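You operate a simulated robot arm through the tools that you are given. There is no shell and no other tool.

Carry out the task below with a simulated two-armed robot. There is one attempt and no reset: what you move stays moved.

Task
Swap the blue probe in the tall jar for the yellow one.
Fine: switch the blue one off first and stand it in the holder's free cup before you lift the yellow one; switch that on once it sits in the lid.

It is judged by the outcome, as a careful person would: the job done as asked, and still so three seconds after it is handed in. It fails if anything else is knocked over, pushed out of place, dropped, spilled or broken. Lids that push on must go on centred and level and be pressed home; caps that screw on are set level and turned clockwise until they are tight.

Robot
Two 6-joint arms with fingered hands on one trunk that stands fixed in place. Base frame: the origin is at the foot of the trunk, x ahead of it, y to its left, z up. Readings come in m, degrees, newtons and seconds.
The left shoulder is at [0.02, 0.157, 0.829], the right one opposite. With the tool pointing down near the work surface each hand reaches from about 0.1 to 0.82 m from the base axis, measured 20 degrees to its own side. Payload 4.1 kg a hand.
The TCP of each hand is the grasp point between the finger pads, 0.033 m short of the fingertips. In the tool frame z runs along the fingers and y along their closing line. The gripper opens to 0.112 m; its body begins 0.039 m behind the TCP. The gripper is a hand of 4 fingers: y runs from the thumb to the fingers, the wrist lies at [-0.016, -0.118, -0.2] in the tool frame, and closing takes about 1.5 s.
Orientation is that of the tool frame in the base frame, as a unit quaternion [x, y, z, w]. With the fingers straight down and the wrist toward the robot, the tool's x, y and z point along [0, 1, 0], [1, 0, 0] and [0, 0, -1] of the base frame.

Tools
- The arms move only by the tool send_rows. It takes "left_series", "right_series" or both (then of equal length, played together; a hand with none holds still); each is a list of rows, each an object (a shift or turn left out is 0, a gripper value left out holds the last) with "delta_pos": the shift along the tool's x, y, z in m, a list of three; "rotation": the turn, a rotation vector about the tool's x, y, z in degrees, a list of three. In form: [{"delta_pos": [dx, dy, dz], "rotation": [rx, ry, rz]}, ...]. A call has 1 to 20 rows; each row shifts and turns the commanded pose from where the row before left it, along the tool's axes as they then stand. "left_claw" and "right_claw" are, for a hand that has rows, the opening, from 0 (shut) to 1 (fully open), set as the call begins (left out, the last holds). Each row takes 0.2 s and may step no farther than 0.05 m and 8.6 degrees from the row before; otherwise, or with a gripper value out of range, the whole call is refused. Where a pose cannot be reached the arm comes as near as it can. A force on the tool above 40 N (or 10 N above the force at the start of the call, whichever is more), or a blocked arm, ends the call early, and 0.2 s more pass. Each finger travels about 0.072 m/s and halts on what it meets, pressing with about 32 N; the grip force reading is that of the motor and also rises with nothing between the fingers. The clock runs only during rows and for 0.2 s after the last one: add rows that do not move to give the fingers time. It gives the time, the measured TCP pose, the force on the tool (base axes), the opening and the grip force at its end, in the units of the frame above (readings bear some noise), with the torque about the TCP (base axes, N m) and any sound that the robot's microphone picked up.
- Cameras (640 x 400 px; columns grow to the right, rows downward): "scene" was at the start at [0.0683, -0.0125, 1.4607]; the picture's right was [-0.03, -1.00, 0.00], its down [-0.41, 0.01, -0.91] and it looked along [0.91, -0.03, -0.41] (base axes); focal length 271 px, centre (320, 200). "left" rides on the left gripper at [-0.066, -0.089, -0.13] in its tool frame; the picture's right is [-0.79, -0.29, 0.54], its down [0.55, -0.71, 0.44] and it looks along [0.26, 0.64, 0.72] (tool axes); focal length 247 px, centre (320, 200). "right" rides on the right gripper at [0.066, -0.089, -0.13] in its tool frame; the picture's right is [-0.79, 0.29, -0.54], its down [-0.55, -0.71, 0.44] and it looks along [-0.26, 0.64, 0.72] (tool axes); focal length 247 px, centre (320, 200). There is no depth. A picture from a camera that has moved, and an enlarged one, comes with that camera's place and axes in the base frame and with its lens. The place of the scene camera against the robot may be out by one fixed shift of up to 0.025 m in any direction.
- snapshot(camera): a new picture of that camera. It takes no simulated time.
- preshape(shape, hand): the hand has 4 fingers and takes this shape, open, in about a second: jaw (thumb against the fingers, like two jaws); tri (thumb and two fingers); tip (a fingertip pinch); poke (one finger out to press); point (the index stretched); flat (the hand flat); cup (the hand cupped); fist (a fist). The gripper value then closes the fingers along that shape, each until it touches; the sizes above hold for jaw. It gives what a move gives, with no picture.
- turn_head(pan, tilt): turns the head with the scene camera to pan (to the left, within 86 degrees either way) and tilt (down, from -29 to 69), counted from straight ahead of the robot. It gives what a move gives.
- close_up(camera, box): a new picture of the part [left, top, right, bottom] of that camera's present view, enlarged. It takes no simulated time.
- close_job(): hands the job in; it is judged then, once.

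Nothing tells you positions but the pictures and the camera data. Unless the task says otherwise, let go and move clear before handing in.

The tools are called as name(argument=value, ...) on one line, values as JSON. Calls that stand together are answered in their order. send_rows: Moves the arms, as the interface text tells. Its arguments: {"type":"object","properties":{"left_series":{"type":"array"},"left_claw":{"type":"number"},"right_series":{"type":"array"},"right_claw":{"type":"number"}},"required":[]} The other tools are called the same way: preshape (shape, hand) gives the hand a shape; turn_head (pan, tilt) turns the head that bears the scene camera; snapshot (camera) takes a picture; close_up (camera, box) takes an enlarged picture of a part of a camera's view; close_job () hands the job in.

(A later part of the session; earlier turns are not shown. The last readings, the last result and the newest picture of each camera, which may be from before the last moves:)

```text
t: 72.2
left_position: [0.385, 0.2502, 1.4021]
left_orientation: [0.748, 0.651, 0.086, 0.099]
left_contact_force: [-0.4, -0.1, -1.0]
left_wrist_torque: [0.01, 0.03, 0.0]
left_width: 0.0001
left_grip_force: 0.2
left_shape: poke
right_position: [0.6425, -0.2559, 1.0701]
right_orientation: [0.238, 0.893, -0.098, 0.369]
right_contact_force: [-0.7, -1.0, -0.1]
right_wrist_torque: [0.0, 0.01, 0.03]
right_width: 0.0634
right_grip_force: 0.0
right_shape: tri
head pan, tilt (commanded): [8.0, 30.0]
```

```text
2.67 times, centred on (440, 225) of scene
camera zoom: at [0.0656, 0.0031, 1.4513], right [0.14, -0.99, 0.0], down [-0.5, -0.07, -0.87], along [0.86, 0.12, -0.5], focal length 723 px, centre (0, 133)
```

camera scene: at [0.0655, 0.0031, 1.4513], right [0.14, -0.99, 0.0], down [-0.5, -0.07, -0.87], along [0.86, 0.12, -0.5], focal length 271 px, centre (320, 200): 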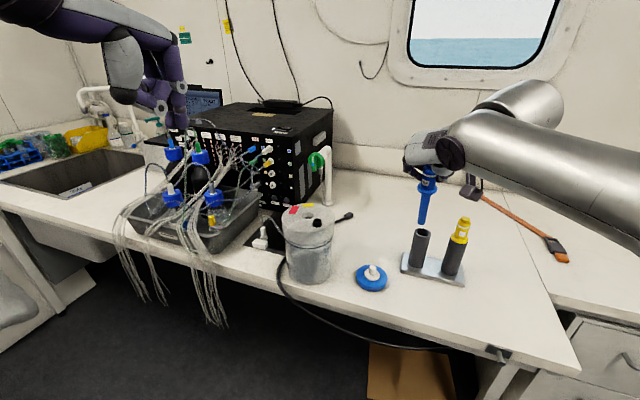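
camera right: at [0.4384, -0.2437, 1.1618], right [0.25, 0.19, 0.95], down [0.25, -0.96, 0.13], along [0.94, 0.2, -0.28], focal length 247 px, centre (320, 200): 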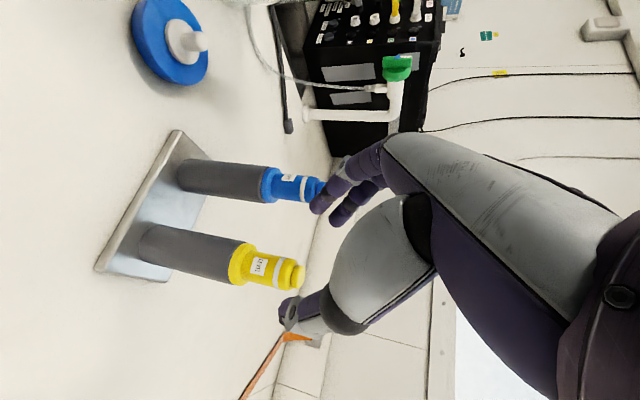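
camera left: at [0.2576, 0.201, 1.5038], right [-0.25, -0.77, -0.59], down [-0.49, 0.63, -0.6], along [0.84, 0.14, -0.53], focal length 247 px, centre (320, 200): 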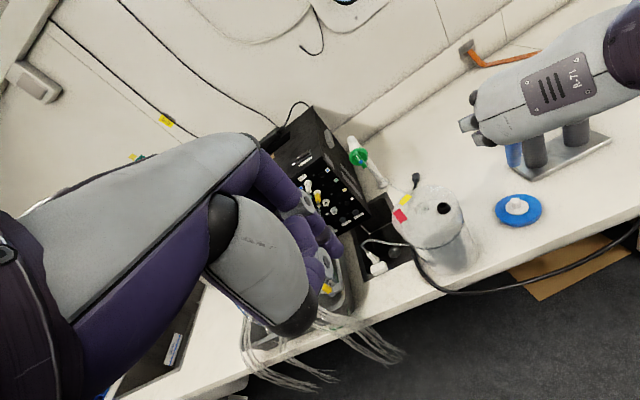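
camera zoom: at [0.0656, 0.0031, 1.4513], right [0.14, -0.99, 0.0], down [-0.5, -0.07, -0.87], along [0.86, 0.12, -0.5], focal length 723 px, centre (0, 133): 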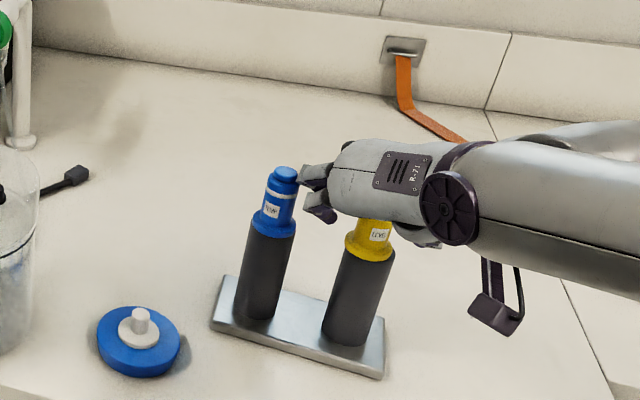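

The outer knuckle of the open finger is right beside the blue probe's head. I'll narrow the opening first, then look.

send_rows(right_series=[{"delta_pos": [0, 0, 0]}, {"delta_pos": [0, 0, 0]}], right_claw=0.4)

close_up(camera="left", box=[500, 50, 620, 150])

close_up(camera="right", box=[220, 180, 380, 320])

close_up(camera="scene", box=[420, 190, 490, 260])

```text
t: 72.8
left_position: [0.3863, 0.25, 1.402]
left_orientation: [0.747, 0.652, 0.086, 0.099]
left_contact_force: [-0.2, 0.3, 0.1]
left_wrist_torque: [-0.03, 0.04, -0.03]
left_width: 0.0
left_grip_force: 0.1
left_shape: poke
right_position: [0.6411, -0.2555, 1.0692]
right_orientation: [0.238, 0.893, -0.098, 0.369]
right_contact_force: [0.0, -1.5, -0.6]
right_wrist_torque: [0.01, -0.01, 0.03]
right_width: 0.0454
right_grip_force: 0.2
right_shape: tri
head pan, tilt (commanded): [8.0, 30.0]
```

```text
4.00 times, centred on (560, 100) of left
camera zoom: at [0.2577, 0.2011, 1.5038], right [-0.25, -0.77, -0.59], down [-0.49, 0.63, -0.6], along [0.84, 0.14, -0.53], focal length 988 px, centre (-640, 600)
```

zoom: 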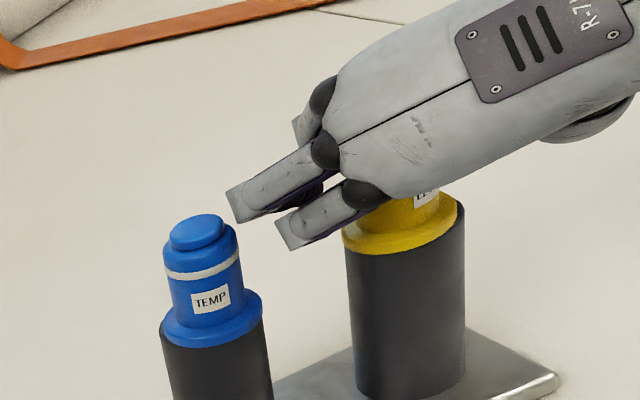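

```text
2.86 times, centred on (300, 250) of right
camera zoom: at [0.477, -0.2638, 1.114], right [0.3, 0.16, 0.94], down [0.25, -0.96, 0.08], along [0.92, 0.21, -0.33], focal length 706 px, centre (377, 57)
```

zoom: 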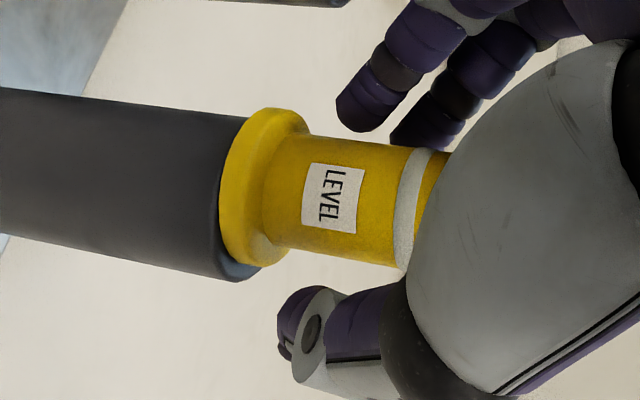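

```text
5.71 times, centred on (455, 225) of scene
camera zoom: at [0.0656, 0.0031, 1.4513], right [0.14, -0.99, 0.0], down [-0.5, -0.07, -0.87], along [0.86, 0.12, -0.5], focal length 1549 px, centre (-451, 57)
```

zoom: 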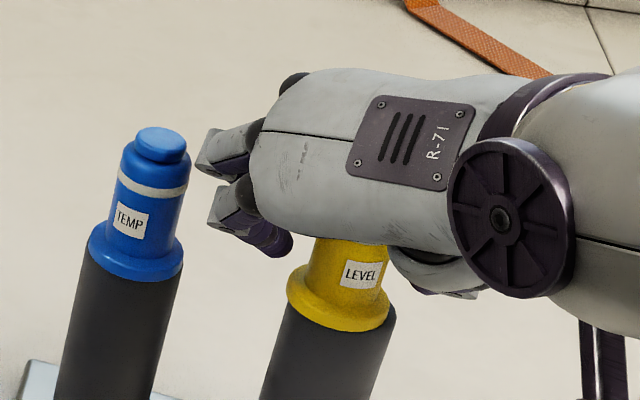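

Blue is untouched and the fingers are clear of it. I'll close on the yellow again.

send_rows(right_series=[{"delta_pos": [0, 0.001, 0]}, {"delta_pos": [0, 0, 0]}, {"delta_pos": [0, 0, 0]}, {"delta_pos": [0, 0, 0]}, {"delta_pos": [0, 0, 0]}, {"delta_pos": [0, 0, 0]}], right_claw=0.0)

close_up(camera="right", box=[220, 180, 380, 320])

close_up(camera="scene", box=[420, 190, 490, 260])

close_up(camera="left", box=[500, 50, 620, 150])

```text
t: 74.2
left_position: [0.3849, 0.2503, 1.4013]
left_orientation: [0.748, 0.651, 0.085, 0.098]
left_contact_force: [0.5, 0.0, -0.2]
left_wrist_torque: [-0.03, 0.01, 0.0]
left_width: 0.0
left_grip_force: 0.0
left_shape: poke
right_position: [0.6426, -0.2549, 1.0682]
right_orientation: [0.238, 0.893, -0.098, 0.369]
right_contact_force: [0.5, -1.9, 2.5]
right_wrist_torque: [-0.08, 0.0, -0.05]
right_width: 0.02
right_grip_force: 31.8
right_shape: tri
head pan, tilt (commanded): [8.0, 30.0]
```

```text
2.86 times, centred on (300, 250) of right
camera zoom: at [0.4775, -0.263, 1.1139], right [0.3, 0.16, 0.94], down [0.25, -0.96, 0.08], along [0.92, 0.21, -0.33], focal length 706 px, centre (377, 57)
```

zoom: 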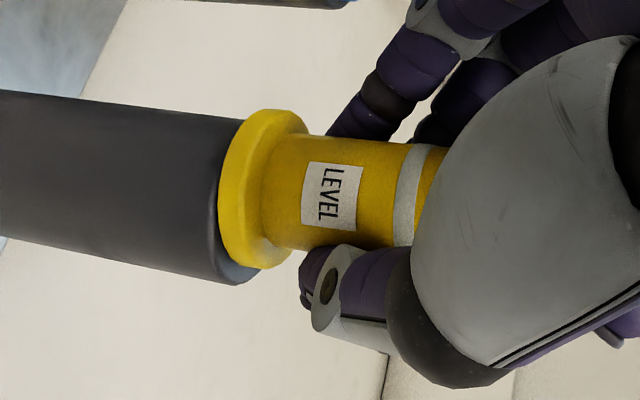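

```text
5.71 times, centred on (455, 225) of scene
camera zoom: at [0.0655, 0.003, 1.4513], right [0.14, -0.99, 0.0], down [-0.5, -0.07, -0.87], along [0.86, 0.12, -0.5], focal length 1549 px, centre (-451, 57)
```

zoom: 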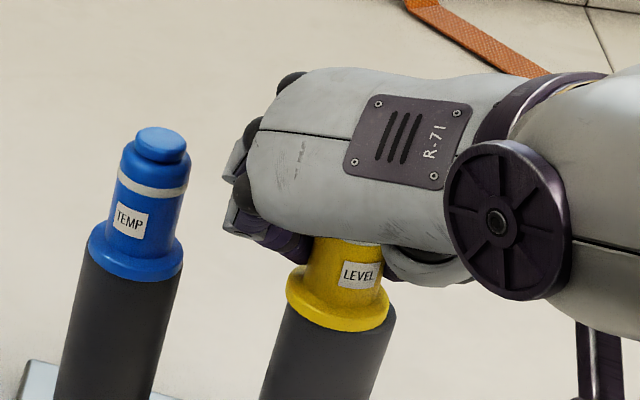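

```text
4.00 times, centred on (560, 100) of left
camera zoom: at [0.2577, 0.201, 1.5038], right [-0.25, -0.77, -0.59], down [-0.49, 0.63, -0.6], along [0.84, 0.14, -0.53], focal length 988 px, centre (-640, 600)
```

zoom: 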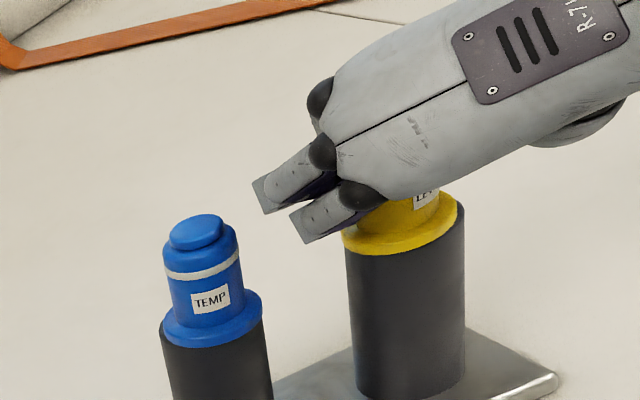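

The grip width is now close to the blue's. I'll lift just 8 mm and check for slip.

send_rows(right_series=[{"delta_pos": [-0.0028, 0, -0.0028]}, {"delta_pos": [-0.0028, 0, -0.0028]}, {"delta_pos": [0, 0, 0]}])

close_up(camera="right", box=[220, 180, 380, 320])

close_up(camera="scene", box=[410, 180, 500, 280])

```text
t: 75.0
left_position: [0.3857, 0.251, 1.4005]
left_orientation: [0.748, 0.651, 0.085, 0.099]
left_contact_force: [0.2, -0.5, -0.7]
left_wrist_torque: [0.03, -0.04, -0.01]
left_width: 0.0
left_grip_force: 0.0
left_shape: poke
right_position: [0.6419, -0.255, 1.0767]
right_orientation: [0.239, 0.893, -0.098, 0.369]
right_contact_force: [0.9, -0.2, -0.5]
right_wrist_torque: [0.01, 0.01, -0.02]
right_width: 0.0202
right_grip_force: 32.3
right_shape: tri
head pan, tilt (commanded): [8.0, 30.0]
```

```text
2.86 times, centred on (300, 250) of right
camera zoom: at [0.4772, -0.263, 1.1217], right [0.3, 0.16, 0.94], down [0.25, -0.96, 0.08], along [0.92, 0.21, -0.33], focal length 706 px, centre (377, 57)
```

zoom: 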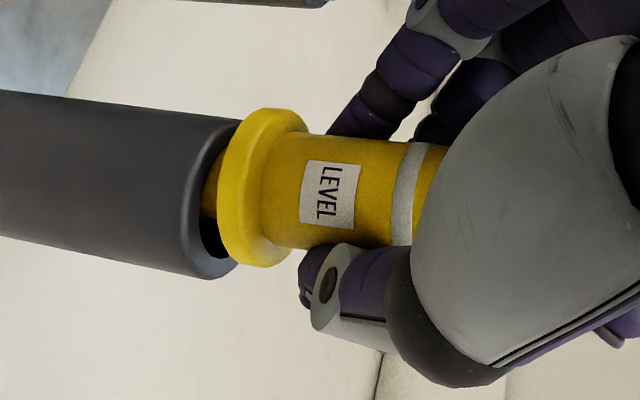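

```text
4.00 times, centred on (455, 230) of scene
camera zoom: at [0.0656, 0.0031, 1.4513], right [0.14, -0.99, 0.0], down [-0.5, -0.07, -0.87], along [0.86, 0.12, -0.5], focal length 1084 px, centre (-220, 80)
```

zoom: 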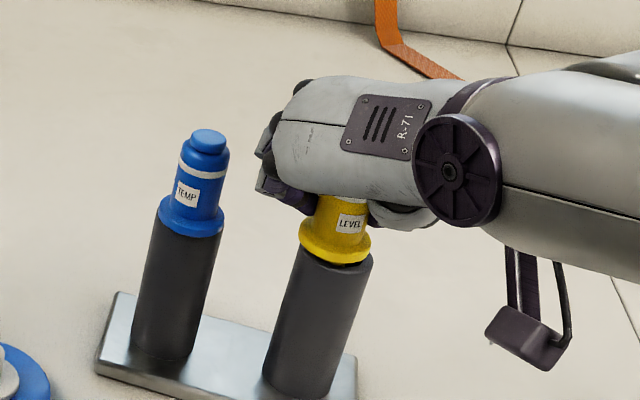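

It holds. I'll keep lifting straight up.

send_rows(right_series=[{"delta_pos": [-0.0088, 0, -0.0088]}, {"delta_pos": [-0.0088, 0, -0.0088]}, {"delta_pos": [-0.0088, 0, -0.0088]}, {"delta_pos": [-0.0088, 0, -0.0088]}, {"delta_pos": [0, 0, 0]}])

close_up(camera="right", box=[120, 140, 380, 340])

close_up(camera="scene", box=[380, 150, 500, 300])

close_up(camera="left", box=[500, 10, 640, 150])

```text
t: 76.2
left_position: [0.386, 0.2504, 1.4012]
left_orientation: [0.747, 0.652, 0.086, 0.097]
left_contact_force: [0.5, -1.5, -1.4]
left_wrist_torque: [-0.02, 0.0, 0.01]
left_width: 0.0002
left_grip_force: 0.1
left_shape: poke
right_position: [0.6422, -0.2551, 1.1274]
right_orientation: [0.238, 0.893, -0.099, 0.369]
right_contact_force: [-0.2, -0.1, -1.3]
right_wrist_torque: [-0.03, -0.02, -0.02]
right_width: 0.0201
right_grip_force: 31.6
right_shape: tri
head pan, tilt (commanded): [8.0, 30.0]
```

```text
2.00 times, centred on (250, 240) of right
camera zoom: at [0.4767, -0.2629, 1.1716], right [0.3, 0.16, 0.94], down [0.25, -0.96, 0.08], along [0.92, 0.21, -0.33], focal length 494 px, centre (460, 120)
```

zoom: 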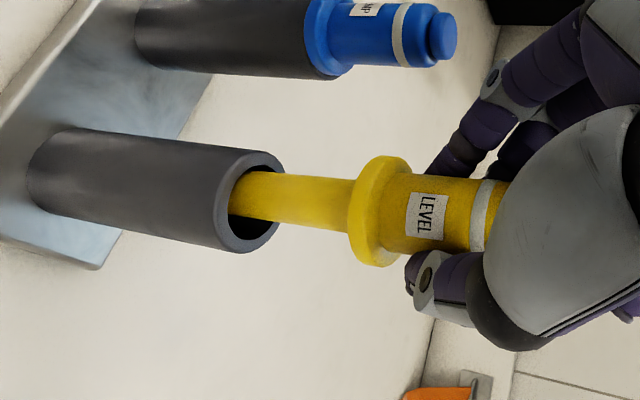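

```text
2.67 times, centred on (440, 225) of scene
camera zoom: at [0.0656, 0.0031, 1.4513], right [0.14, -0.99, 0.0], down [-0.5, -0.07, -0.87], along [0.86, 0.12, -0.5], focal length 723 px, centre (0, 133)
```

zoom: 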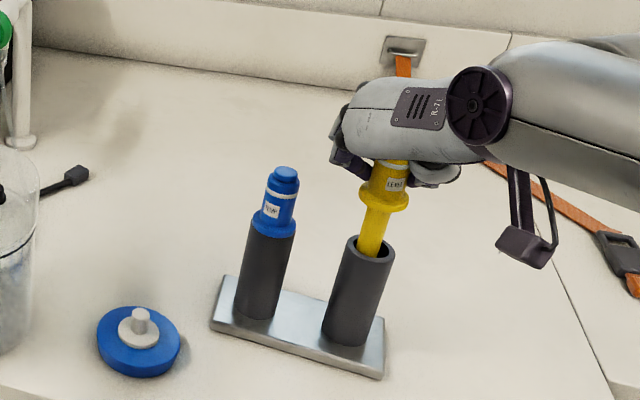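

```text
2.86 times, centred on (570, 80) of left
camera zoom: at [0.2577, 0.2011, 1.5038], right [-0.25, -0.77, -0.59], down [-0.49, 0.63, -0.6], along [0.84, 0.14, -0.53], focal length 706 px, centre (-394, 543)
```

zoom: 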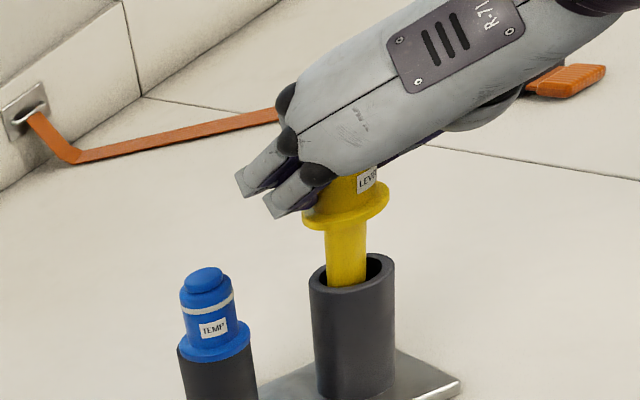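

send_rows(right_series=[{"delta_pos": [-0.0099, 0, -0.0099]}, {"delta_pos": [-0.0099, 0, -0.0099]}, {"delta_pos": [-0.0099, 0, -0.0099]}, {"delta_pos": [-0.0099, 0, -0.0099]}, {"delta_pos": [-0.0099, 0, -0.0099]}, {"delta_pos": [0, 0, 0]}])

snapshot(camera="right")

close_up(camera="scene", box=[380, 130, 500, 280])

close_up(camera="left", box=[500, 10, 640, 150])

```text
t: 77.7
left_position: [0.3852, 0.25, 1.4023]
left_orientation: [0.748, 0.651, 0.086, 0.099]
left_contact_force: [-0.3, -0.4, -0.1]
left_wrist_torque: [0.03, 0.0, -0.01]
left_width: 0.0001
left_grip_force: 0.0
left_shape: poke
right_position: [0.6431, -0.2563, 1.1962]
right_orientation: [0.238, 0.893, -0.099, 0.369]
right_contact_force: [0.3, 0.1, -0.8]
right_wrist_torque: [0.02, -0.02, -0.01]
right_width: 0.0202
right_grip_force: 32.4
right_shape: tri
head pan, tilt (commanded): [8.0, 30.0]
```

```text
taken
camera right: at [0.4779, -0.2641, 1.2422], right [0.3, 0.16, 0.94], down [0.25, -0.96, 0.08], along [0.92, 0.21, -0.33], focal length 247 px, centre (320, 200)
```

right: 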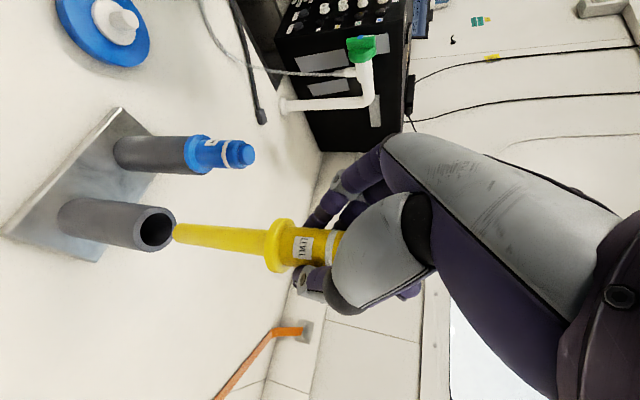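

```text
2.67 times, centred on (440, 205) of scene
camera zoom: at [0.0656, 0.0031, 1.4513], right [0.14, -0.99, 0.0], down [-0.5, -0.07, -0.87], along [0.86, 0.12, -0.5], focal length 723 px, centre (0, 187)
```

zoom: 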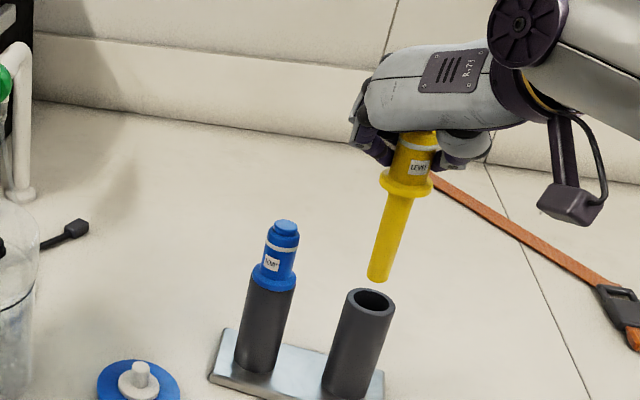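

```text
2.86 times, centred on (570, 80) of left
camera zoom: at [0.2577, 0.2011, 1.5038], right [-0.25, -0.77, -0.59], down [-0.49, 0.63, -0.6], along [0.84, 0.14, -0.53], focal length 706 px, centre (-394, 543)
```

zoom: 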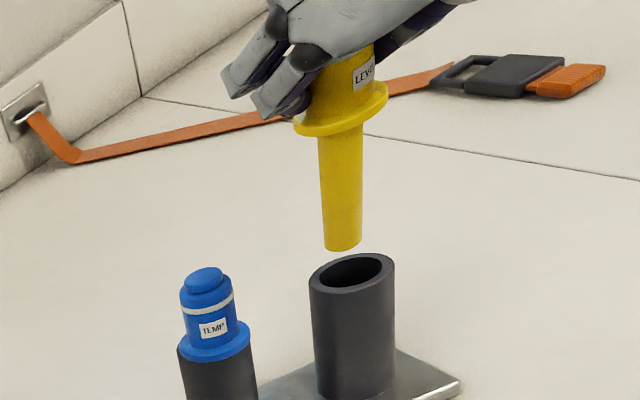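

Yellow is out and hanging nearly upright, and blue is undisturbed. I'll retreat toward the robot and turn the hand back for the jar.

send_rows(right_series=[{"delta_pos": [0.0104, -0.0038, -0.0254]}, {"delta_pos": [0.0104, -0.0038, -0.0254]}, {"delta_pos": [0.0104, -0.0038, -0.0254]}, {"delta_pos": [0.0104, -0.0038, -0.0254]}, {"delta_pos": [0.0104, -0.0038, -0.0254]}, {"delta_pos": [0.0104, -0.0038, -0.0254]}, {"rotation": [-5.3, 0, -5.3]}, {"rotation": [-5.3, 0, -5.3]}, {"rotation": [-5.3, 0, -5.3]}, {"rotation": [-5.3, 0, -5.3]}, {"rotation": [0, -5.5, 0]}, {"rotation": [0, -5.5, 0]}, {"delta_pos": [0, 0, 0]}])

snapshot(camera="scene")

snapshot(camera="left")

snapshot(camera="right")

```text
t: 80.5
left_position: [0.3858, 0.2506, 1.4006]
left_orientation: [0.748, 0.651, 0.086, 0.099]
left_contact_force: [0.0, 0.6, 0.6]
left_wrist_torque: [-0.02, -0.02, 0.02]
left_width: 0.0
left_grip_force: 0.0
left_shape: poke
right_position: [0.5003, -0.2008, 1.2615]
right_orientation: [0.0, 0.883, 0.001, 0.47]
right_contact_force: [-0.5, -0.5, -1.1]
right_wrist_torque: [-0.07, 0.02, 0.02]
right_width: 0.02
right_grip_force: 31.9
right_shape: tri
head pan, tilt (commanded): [8.0, 30.0]
```

```text
taken
camera scene: at [0.0656, 0.0031, 1.4513], right [0.14, -0.99, 0.0], down [-0.5, -0.07, -0.87], along [0.86, 0.12, -0.5], focal length 271 px, centre (320, 200)
```

scene: 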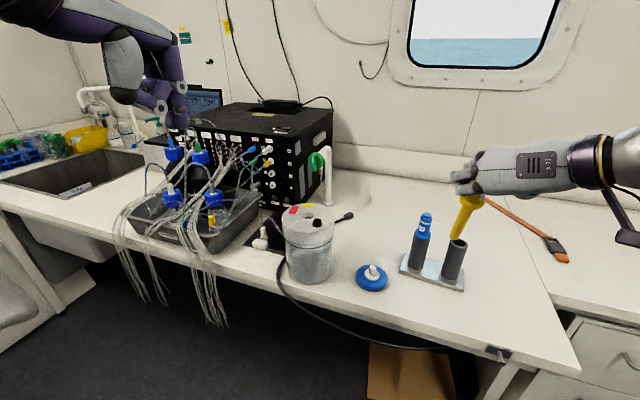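

```text
taken
camera left: at [0.2577, 0.2011, 1.5038], right [-0.25, -0.77, -0.59], down [-0.49, 0.63, -0.6], along [0.84, 0.14, -0.53], focal length 247 px, centre (320, 200)
```

left: 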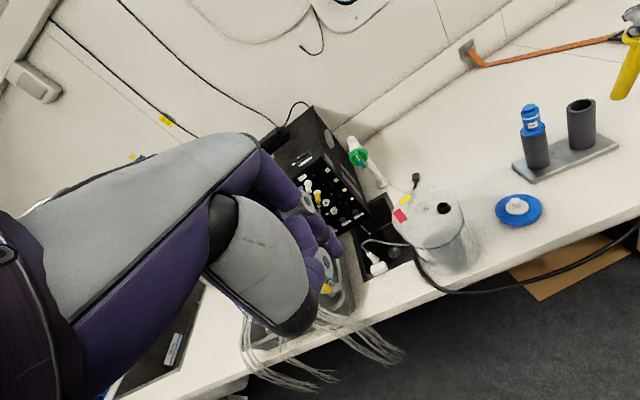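

```text
taken
camera right: at [0.3551, -0.2891, 1.2777], right [0.0, 0.29, 0.96], down [0.67, -0.71, 0.21], along [0.74, 0.64, -0.19], focal length 247 px, centre (320, 200)
```

right: 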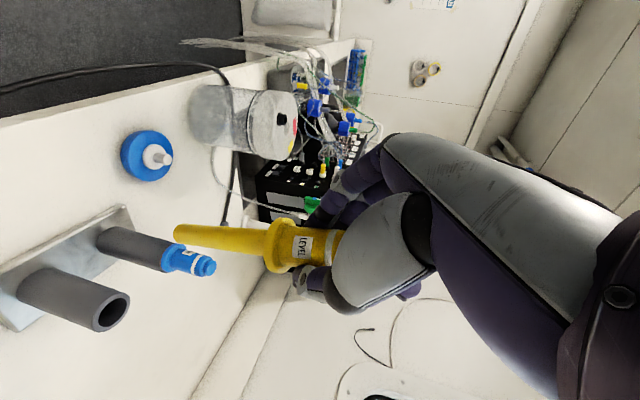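

I'll measure the now empty hole in the lid precisely from both fixed views.

close_up(camera="scene", box=[275, 190, 345, 250])

close_up(camera="left", box=[385, 170, 475, 250])

close_up(camera="right", box=[180, 70, 310, 170])

```text
6.67 times, centred on (310, 220) of scene
camera zoom: at [0.0656, 0.0031, 1.4513], right [0.14, -0.99, 0.0], down [-0.5, -0.07, -0.87], along [0.86, 0.12, -0.5], focal length 1808 px, centre (387, 67)
```

zoom: 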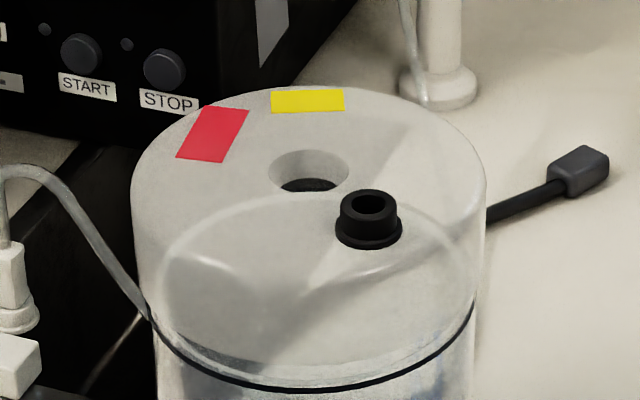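

```text
5.00 times, centred on (430, 210) of left
camera zoom: at [0.2577, 0.2011, 1.5038], right [-0.25, -0.77, -0.59], down [-0.49, 0.63, -0.6], along [0.84, 0.14, -0.53], focal length 1235 px, centre (-230, 150)
```

zoom: 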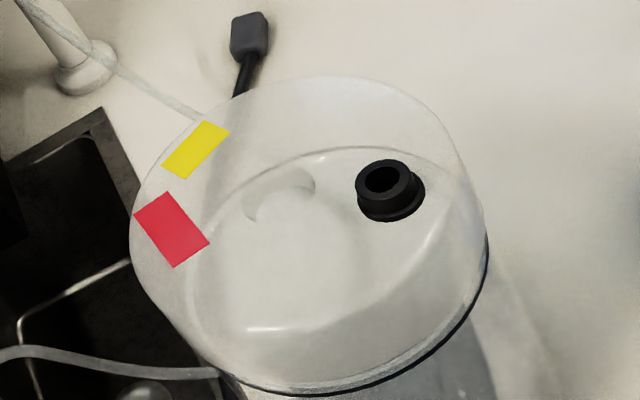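

```text
4.00 times, centred on (245, 120) of right
camera zoom: at [0.3551, -0.2891, 1.2777], right [0.0, 0.29, 0.96], down [0.67, -0.71, 0.21], along [0.74, 0.64, -0.19], focal length 988 px, centre (620, 520)
```

zoom: 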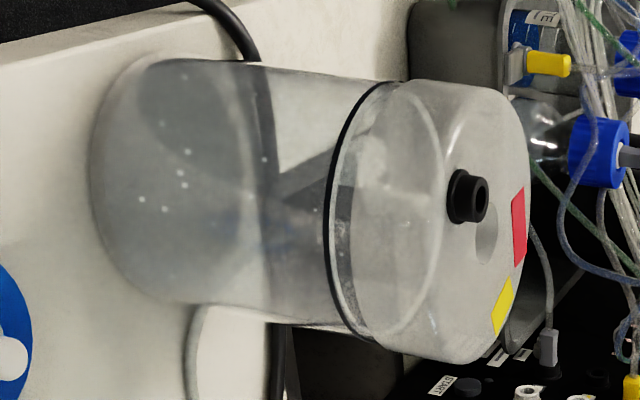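

The hole is about 29 mm wide at roughly (0.627, 0.123), with the lid top near z 1.088. I'll carry the yellow over the jar, high enough that the tip clears the black port.

send_rows(right_series=[{"delta_pos": [-0.0058, 0.0324, 0.0053]}, {"delta_pos": [-0.0058, 0.0324, 0.0053]}, {"delta_pos": [-0.0058, 0.0324, 0.0053]}, {"delta_pos": [-0.0058, 0.0324, 0.0053]}, {"delta_pos": [-0.0058, 0.0324, 0.0053]}, {"delta_pos": [-0.0058, 0.0324, 0.0053]}, {"delta_pos": [-0.0058, 0.0324, 0.0053]}, {"delta_pos": [-0.0058, 0.0324, 0.0053]}, {"delta_pos": [-0.0058, 0.0324, 0.0053]}, {"delta_pos": [-0.0058, 0.0324, 0.0053]}, {"delta_pos": [0, 0, 0]}, {"delta_pos": [0, 0, 0]}])

close_up(camera="scene", box=[255, 140, 375, 260])

close_up(camera="left", box=[370, 120, 490, 240])

close_up(camera="right", box=[80, 140, 300, 320])

```text
t: 83.0
left_position: [0.3849, 0.2506, 1.4013]
left_orientation: [0.748, 0.651, 0.086, 0.098]
left_contact_force: [-0.7, 0.3, 0.4]
left_wrist_torque: [0.03, -0.01, -0.02]
left_width: 0.0
left_grip_force: 0.1
left_shape: poke
right_position: [0.574, 0.1255, 1.2785]
right_orientation: [0.0, 0.883, 0.002, 0.469]
right_contact_force: [-0.3, -0.2, -1.6]
right_wrist_torque: [0.0, 0.01, 0.0]
right_width: 0.0197
right_grip_force: 32.4
right_shape: tri
head pan, tilt (commanded): [8.0, 30.0]
```

```text
3.33 times, centred on (315, 200) of scene
camera zoom: at [0.0656, 0.0031, 1.4513], right [0.14, -0.99, 0.0], down [-0.5, -0.07, -0.87], along [0.86, 0.12, -0.5], focal length 904 px, centre (337, 200)
```

zoom: 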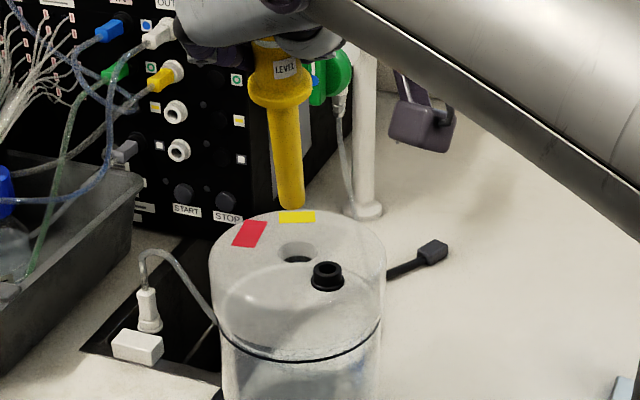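

```text
3.33 times, centred on (430, 180) of left
camera zoom: at [0.2577, 0.2011, 1.5038], right [-0.25, -0.77, -0.59], down [-0.49, 0.63, -0.6], along [0.84, 0.14, -0.53], focal length 823 px, centre (-47, 267)
```

zoom: 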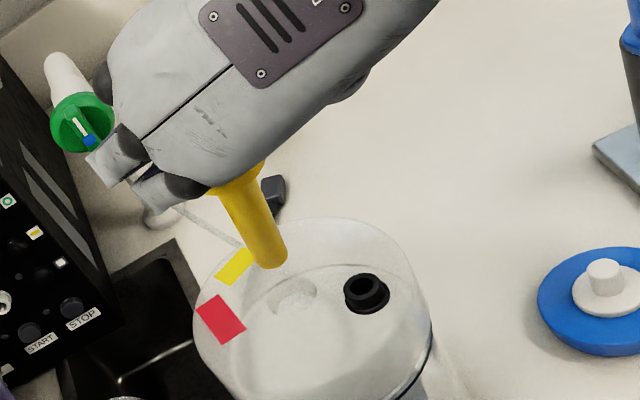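

```text
2.22 times, centred on (190, 230) of right
camera zoom: at [0.4291, 0.0358, 1.2963], right [0.0, 0.29, 0.96], down [0.67, -0.71, 0.21], along [0.74, 0.64, -0.19], focal length 549 px, centre (609, 133)
```

zoom: 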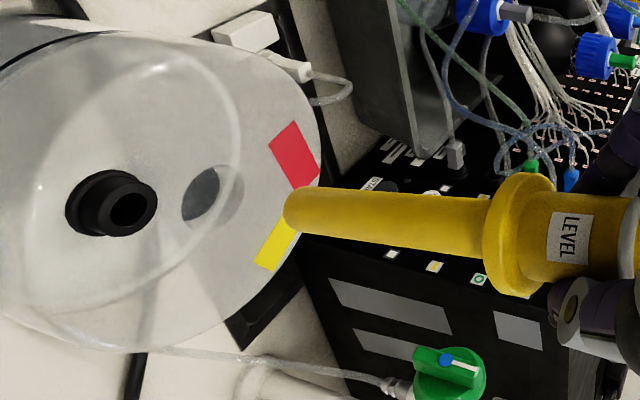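

The tip triangulates to about (0.624, 0.125, 1.132) and the hole to about (0.6285, 0.1225). I'll shift over it and come down to about 1 cm above the lid.

send_rows(right_series=[{"delta_pos": [0.0067, -0.0008, 0.0085], "rotation": [0, 0.67, 0]}, {"delta_pos": [0.0067, -0.0008, 0.0085], "rotation": [0, 0.67, 0]}, {"delta_pos": [0.0066, -0.0007, 0.0086], "rotation": [0, 0.66, 0]}, {"delta_pos": [0, 0, 0]}, {"delta_pos": [0, 0, 0]}])

close_up(camera="scene", box=[270, 160, 350, 240])

close_up(camera="left", box=[390, 150, 470, 230])

close_up(camera="right", box=[80, 160, 240, 300])

```text
t: 84.2
left_position: [0.3849, 0.2499, 1.4013]
left_orientation: [0.748, 0.651, 0.086, 0.098]
left_contact_force: [1.0, 0.2, 0.7]
left_wrist_torque: [0.03, -0.03, 0.0]
left_width: 0.0001
left_grip_force: 0.0
left_shape: poke
right_position: [0.5869, 0.1223, 1.2475]
right_orientation: [-0.001, 0.891, 0.002, 0.453]
right_contact_force: [0.2, 0.4, -1.2]
right_wrist_torque: [-0.02, 0.01, 0.02]
right_width: 0.0197
right_grip_force: 31.8
right_shape: tri
head pan, tilt (commanded): [8.0, 30.0]
```

```text
5.00 times, centred on (310, 200) of scene
camera zoom: at [0.0656, 0.0031, 1.4513], right [0.14, -0.99, 0.0], down [-0.5, -0.07, -0.87], along [0.86, 0.12, -0.5], focal length 1356 px, centre (370, 200)
```

zoom: 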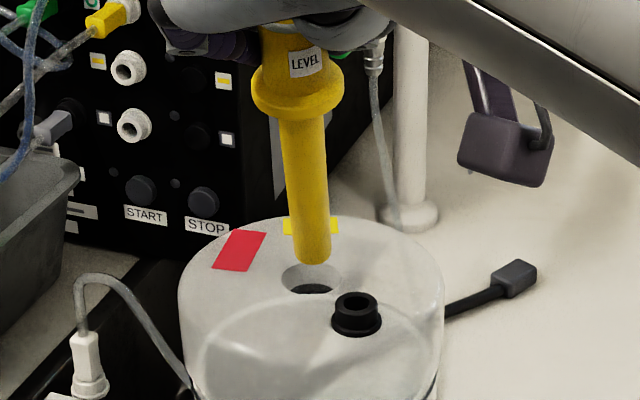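

```text
5.00 times, centred on (430, 190) of left
camera zoom: at [0.2577, 0.2011, 1.5038], right [-0.25, -0.77, -0.59], down [-0.49, 0.63, -0.6], along [0.84, 0.14, -0.53], focal length 1235 px, centre (-230, 250)
```

zoom: 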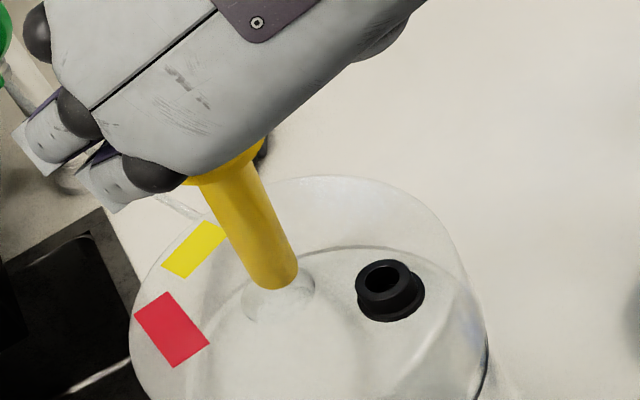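

```text
2.86 times, centred on (160, 230) of right
camera zoom: at [0.441, 0.033, 1.2701], right [0.03, 0.29, 0.96], down [0.68, -0.71, 0.19], along [0.73, 0.64, -0.22], focal length 706 px, centre (777, 114)
```

zoom: 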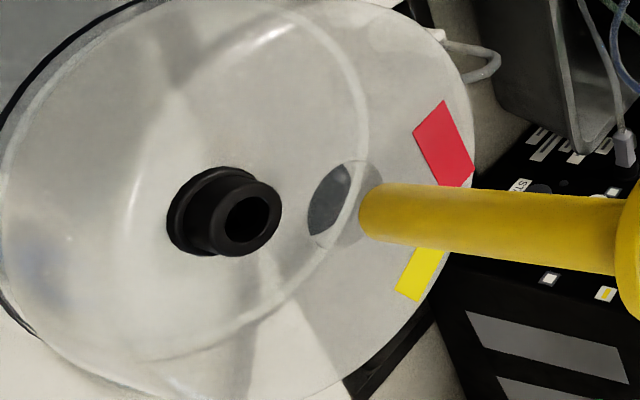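

The tip is within about 4 mm of centre. I'll nudge it and ease the first few millimetres into the hole, watching the force.

send_rows(right_series=[{"delta_pos": [-0.0009, 0.0035, 0.0012]}, {"delta_pos": [0.0038, 0, 0.0027]}, {"delta_pos": [0.0038, 0, 0.0027]}, {"delta_pos": [0.0038, 0, 0.0027]}, {"delta_pos": [0, 0, 0]}])

close_up(camera="scene", box=[270, 160, 350, 240])

close_up(camera="left", box=[390, 150, 470, 230])

close_up(camera="right", box=[80, 160, 240, 300])

```text
t: 85.5
left_position: [0.3846, 0.2492, 1.4011]
left_orientation: [0.748, 0.651, 0.086, 0.097]
left_contact_force: [0.3, -0.6, 0.3]
left_wrist_torque: [-0.04, 0.01, 0.0]
left_width: 0.0001
left_grip_force: 0.1
left_shape: poke
right_position: [0.5876, 0.1258, 1.2344]
right_orientation: [-0.001, 0.891, 0.0, 0.453]
right_contact_force: [0.3, -0.3, -0.5]
right_wrist_torque: [0.0, 0.04, 0.01]
right_width: 0.0201
right_grip_force: 32.1
right_shape: tri
head pan, tilt (commanded): [8.0, 30.0]
```

```text
5.00 times, centred on (310, 200) of scene
camera zoom: at [0.0656, 0.0031, 1.4513], right [0.14, -0.99, 0.0], down [-0.5, -0.07, -0.87], along [0.86, 0.12, -0.5], focal length 1356 px, centre (370, 200)
```

zoom: 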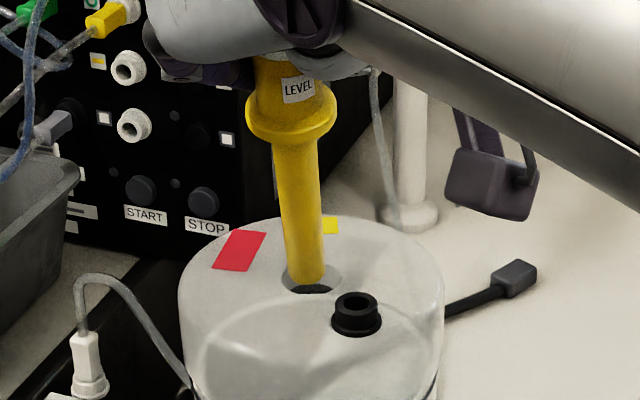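

```text
5.00 times, centred on (430, 190) of left
camera zoom: at [0.2577, 0.2011, 1.5038], right [-0.25, -0.77, -0.59], down [-0.49, 0.63, -0.6], along [0.84, 0.14, -0.53], focal length 1235 px, centre (-230, 250)
```

zoom: 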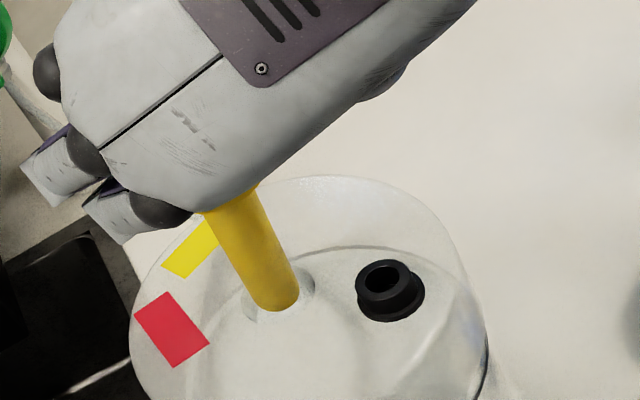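

```text
2.86 times, centred on (160, 230) of right
camera zoom: at [0.4428, 0.0368, 1.2566], right [0.03, 0.28, 0.96], down [0.68, -0.71, 0.19], along [0.73, 0.64, -0.22], focal length 706 px, centre (777, 114)
```

zoom: 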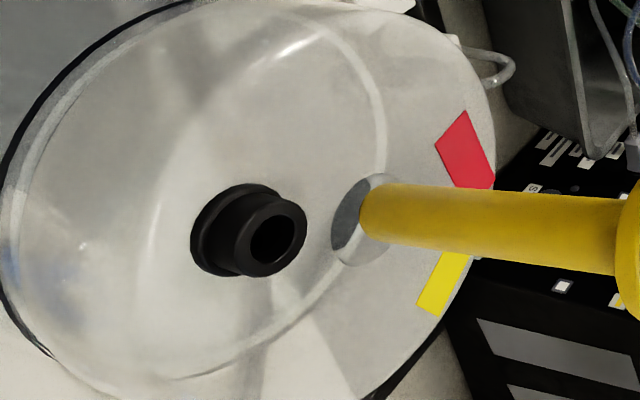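

The tip has entered the hole with no contact force. I'll continue down in stages, straightening the probe as it goes.

send_rows(right_series=[{"delta_pos": [0.0007, 0, 0.0057], "rotation": [0, 1.3, 0]}, {"delta_pos": [0.0007, 0, 0.0057], "rotation": [0, 1.3, 0]}, {"delta_pos": [0.0007, 0, 0.0057], "rotation": [0, 1.3, 0]}, {"delta_pos": [0, 0, 0]}])

close_up(camera="scene", box=[270, 160, 350, 240])

close_up(camera="left", box=[390, 150, 470, 230])

close_up(camera="right", box=[100, 160, 280, 320])

```text
t: 86.5
left_position: [0.3849, 0.2499, 1.4013]
left_orientation: [0.747, 0.651, 0.086, 0.099]
left_contact_force: [-0.5, 0.1, -0.2]
left_wrist_torque: [0.0, 0.04, 0.0]
left_width: 0.0
left_grip_force: 0.1
left_shape: poke
right_position: [0.5991, 0.1267, 1.2208]
right_orientation: [0.0, 0.907, 0.001, 0.422]
right_contact_force: [0.0, -0.3, -0.2]
right_wrist_torque: [-0.01, 0.06, -0.01]
right_width: 0.0202
right_grip_force: 31.8
right_shape: tri
head pan, tilt (commanded): [8.0, 30.0]
```

```text
5.00 times, centred on (310, 200) of scene
camera zoom: at [0.0656, 0.0031, 1.4513], right [0.14, -0.99, 0.0], down [-0.5, -0.07, -0.87], along [0.86, 0.12, -0.5], focal length 1356 px, centre (370, 200)
```

zoom: 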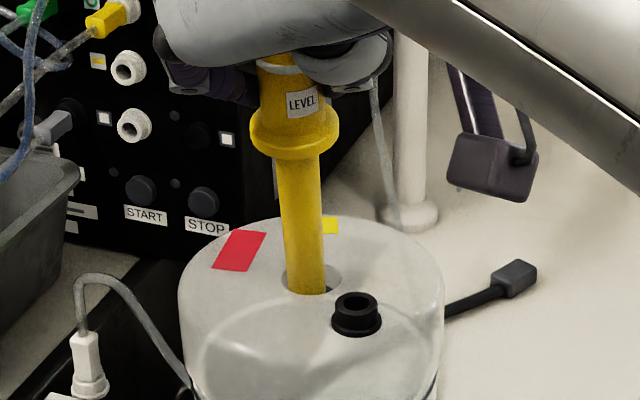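

```text
5.00 times, centred on (430, 190) of left
camera zoom: at [0.2577, 0.2011, 1.5038], right [-0.25, -0.77, -0.59], down [-0.49, 0.63, -0.6], along [0.84, 0.14, -0.53], focal length 1235 px, centre (-230, 250)
```

zoom: 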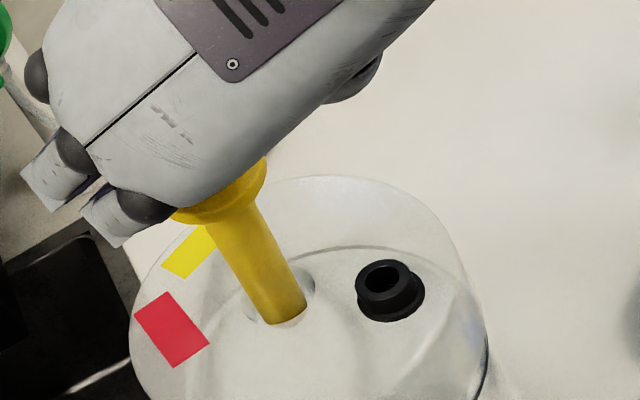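

```text
2.50 times, centred on (190, 240) of right
camera zoom: at [0.4568, 0.0373, 1.2541], right [0.1, 0.29, 0.95], down [0.69, -0.71, 0.14], along [0.72, 0.64, -0.27], focal length 617 px, centre (645, 100)
```

zoom: 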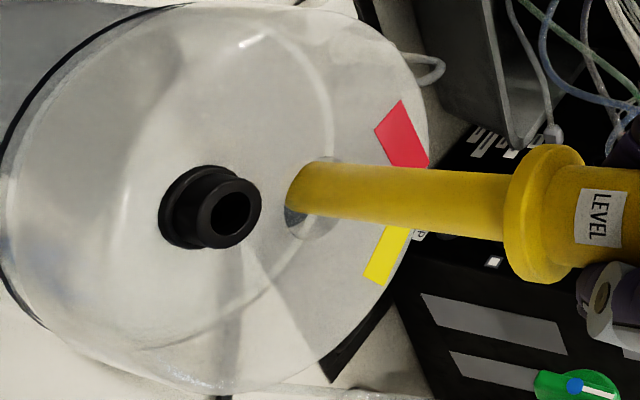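

send_rows(right_series=[{"delta_pos": [0.0002, -0.0015, 0.006], "rotation": [0, 1.67, 0]}, {"delta_pos": [0.0002, -0.0015, 0.006], "rotation": [0, 1.67, 0]}, {"delta_pos": [0.0002, 0, 0.006], "rotation": [0, 1.67, 0]}, {"delta_pos": [0, 0, 0]}])

close_up(camera="scene", box=[270, 160, 350, 240])

close_up(camera="left", box=[390, 150, 470, 230])

close_up(camera="right", box=[100, 160, 280, 320])

```text
t: 87.5
left_position: [0.385, 0.2504, 1.4007]
left_orientation: [0.748, 0.651, 0.085, 0.098]
left_contact_force: [0.5, -0.4, -0.7]
left_wrist_torque: [0.02, 0.02, 0.01]
left_width: 0.0001
left_grip_force: 0.1
left_shape: poke
right_position: [0.6127, 0.1219, 1.2083]
right_orientation: [0.0, 0.924, 0.001, 0.382]
right_contact_force: [0.3, -0.4, -1.0]
right_wrist_torque: [-0.02, 0.05, 0.01]
right_width: 0.0202
right_grip_force: 32.1
right_shape: tri
head pan, tilt (commanded): [8.0, 30.0]
```

```text
5.00 times, centred on (310, 200) of scene
camera zoom: at [0.0656, 0.0031, 1.4513], right [0.14, -0.99, 0.0], down [-0.5, -0.07, -0.87], along [0.86, 0.12, -0.5], focal length 1356 px, centre (370, 200)
```

zoom: 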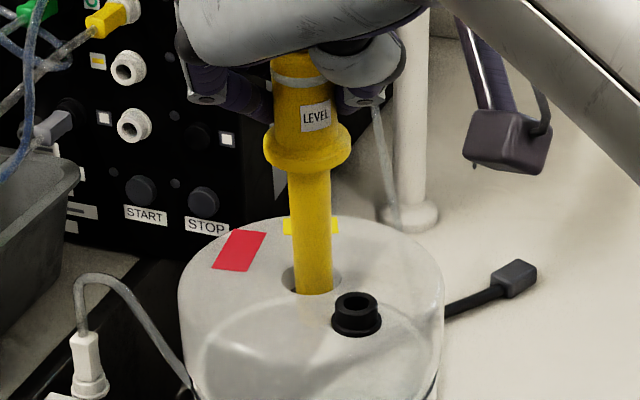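

```text
5.00 times, centred on (430, 190) of left
camera zoom: at [0.2577, 0.2011, 1.5038], right [-0.25, -0.77, -0.59], down [-0.49, 0.63, -0.6], along [0.84, 0.14, -0.53], focal length 1235 px, centre (-230, 250)
```

zoom: 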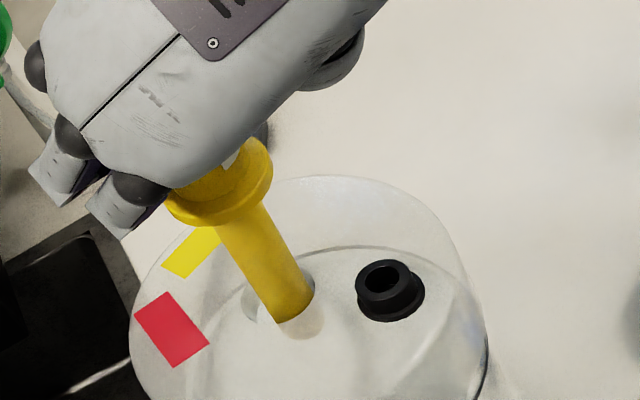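

```text
2.50 times, centred on (190, 240) of right
camera zoom: at [0.4733, 0.0334, 1.2539], right [0.18, 0.29, 0.94], down [0.7, -0.71, 0.08], along [0.69, 0.64, -0.33], focal length 617 px, centre (645, 100)
```

zoom: 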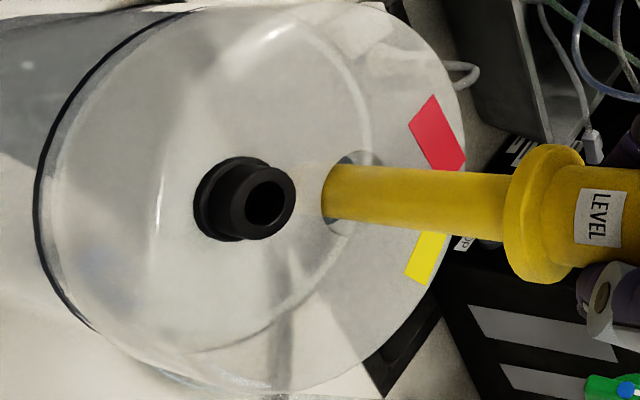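

The shaft is now well inside and centred. I'll continue, finishing the straightening.

send_rows(right_series=[{"delta_pos": [0.0011, 0, 0.0048], "rotation": [0, 1.15, 0]}, {"delta_pos": [0.0011, 0, 0.0048], "rotation": [0, 1.15, 0]}, {"delta_pos": [0.0011, 0, 0.0048], "rotation": [0, 1.1, 0]}, {"delta_pos": [0, 0, 0]}])

close_up(camera="scene", box=[270, 160, 350, 240])

close_up(camera="left", box=[390, 150, 470, 230])

close_up(camera="right", box=[100, 160, 280, 320])

```text
t: 88.5
left_position: [0.3852, 0.2493, 1.4013]
left_orientation: [0.747, 0.651, 0.086, 0.099]
left_contact_force: [-0.4, 0.5, 0.4]
left_wrist_torque: [-0.01, -0.02, 0.0]
left_width: 0.0
left_grip_force: 0.0
left_shape: poke
right_position: [0.6189, 0.1223, 1.1969]
right_orientation: [0.0, 0.935, 0.001, 0.356]
right_contact_force: [-0.6, -1.0, -1.1]
right_wrist_torque: [0.03, 0.01, -0.05]
right_width: 0.0199
right_grip_force: 32.6
right_shape: tri
head pan, tilt (commanded): [8.0, 30.0]
```

```text
5.00 times, centred on (310, 200) of scene
camera zoom: at [0.0656, 0.0031, 1.4513], right [0.14, -0.99, 0.0], down [-0.5, -0.07, -0.87], along [0.86, 0.12, -0.5], focal length 1356 px, centre (370, 200)
```

zoom: 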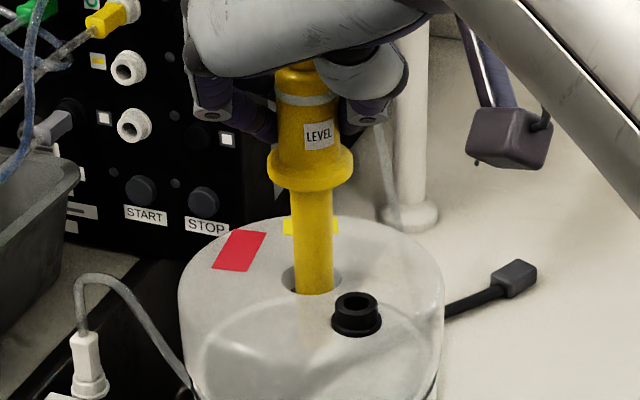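

```text
5.00 times, centred on (430, 190) of left
camera zoom: at [0.2577, 0.2011, 1.5038], right [-0.25, -0.77, -0.59], down [-0.49, 0.63, -0.6], along [0.84, 0.14, -0.53], focal length 1235 px, centre (-230, 250)
```

zoom: 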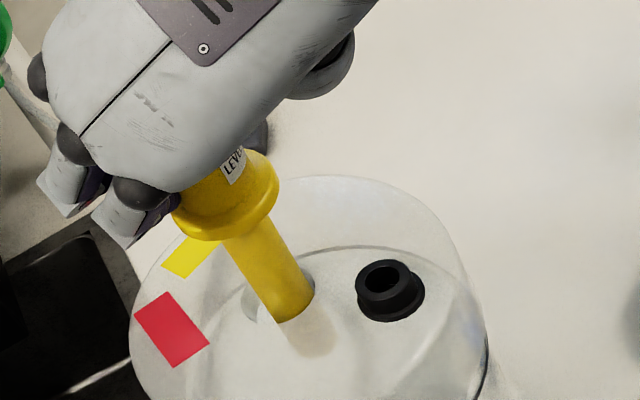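

```text
2.50 times, centred on (190, 240) of right
camera zoom: at [0.4833, 0.0332, 1.2493], right [0.23, 0.29, 0.93], down [0.7, -0.71, 0.04], along [0.67, 0.64, -0.37], focal length 617 px, centre (645, 100)
```

zoom: 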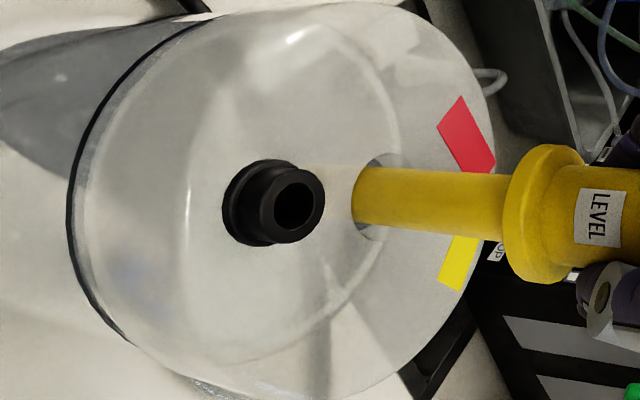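

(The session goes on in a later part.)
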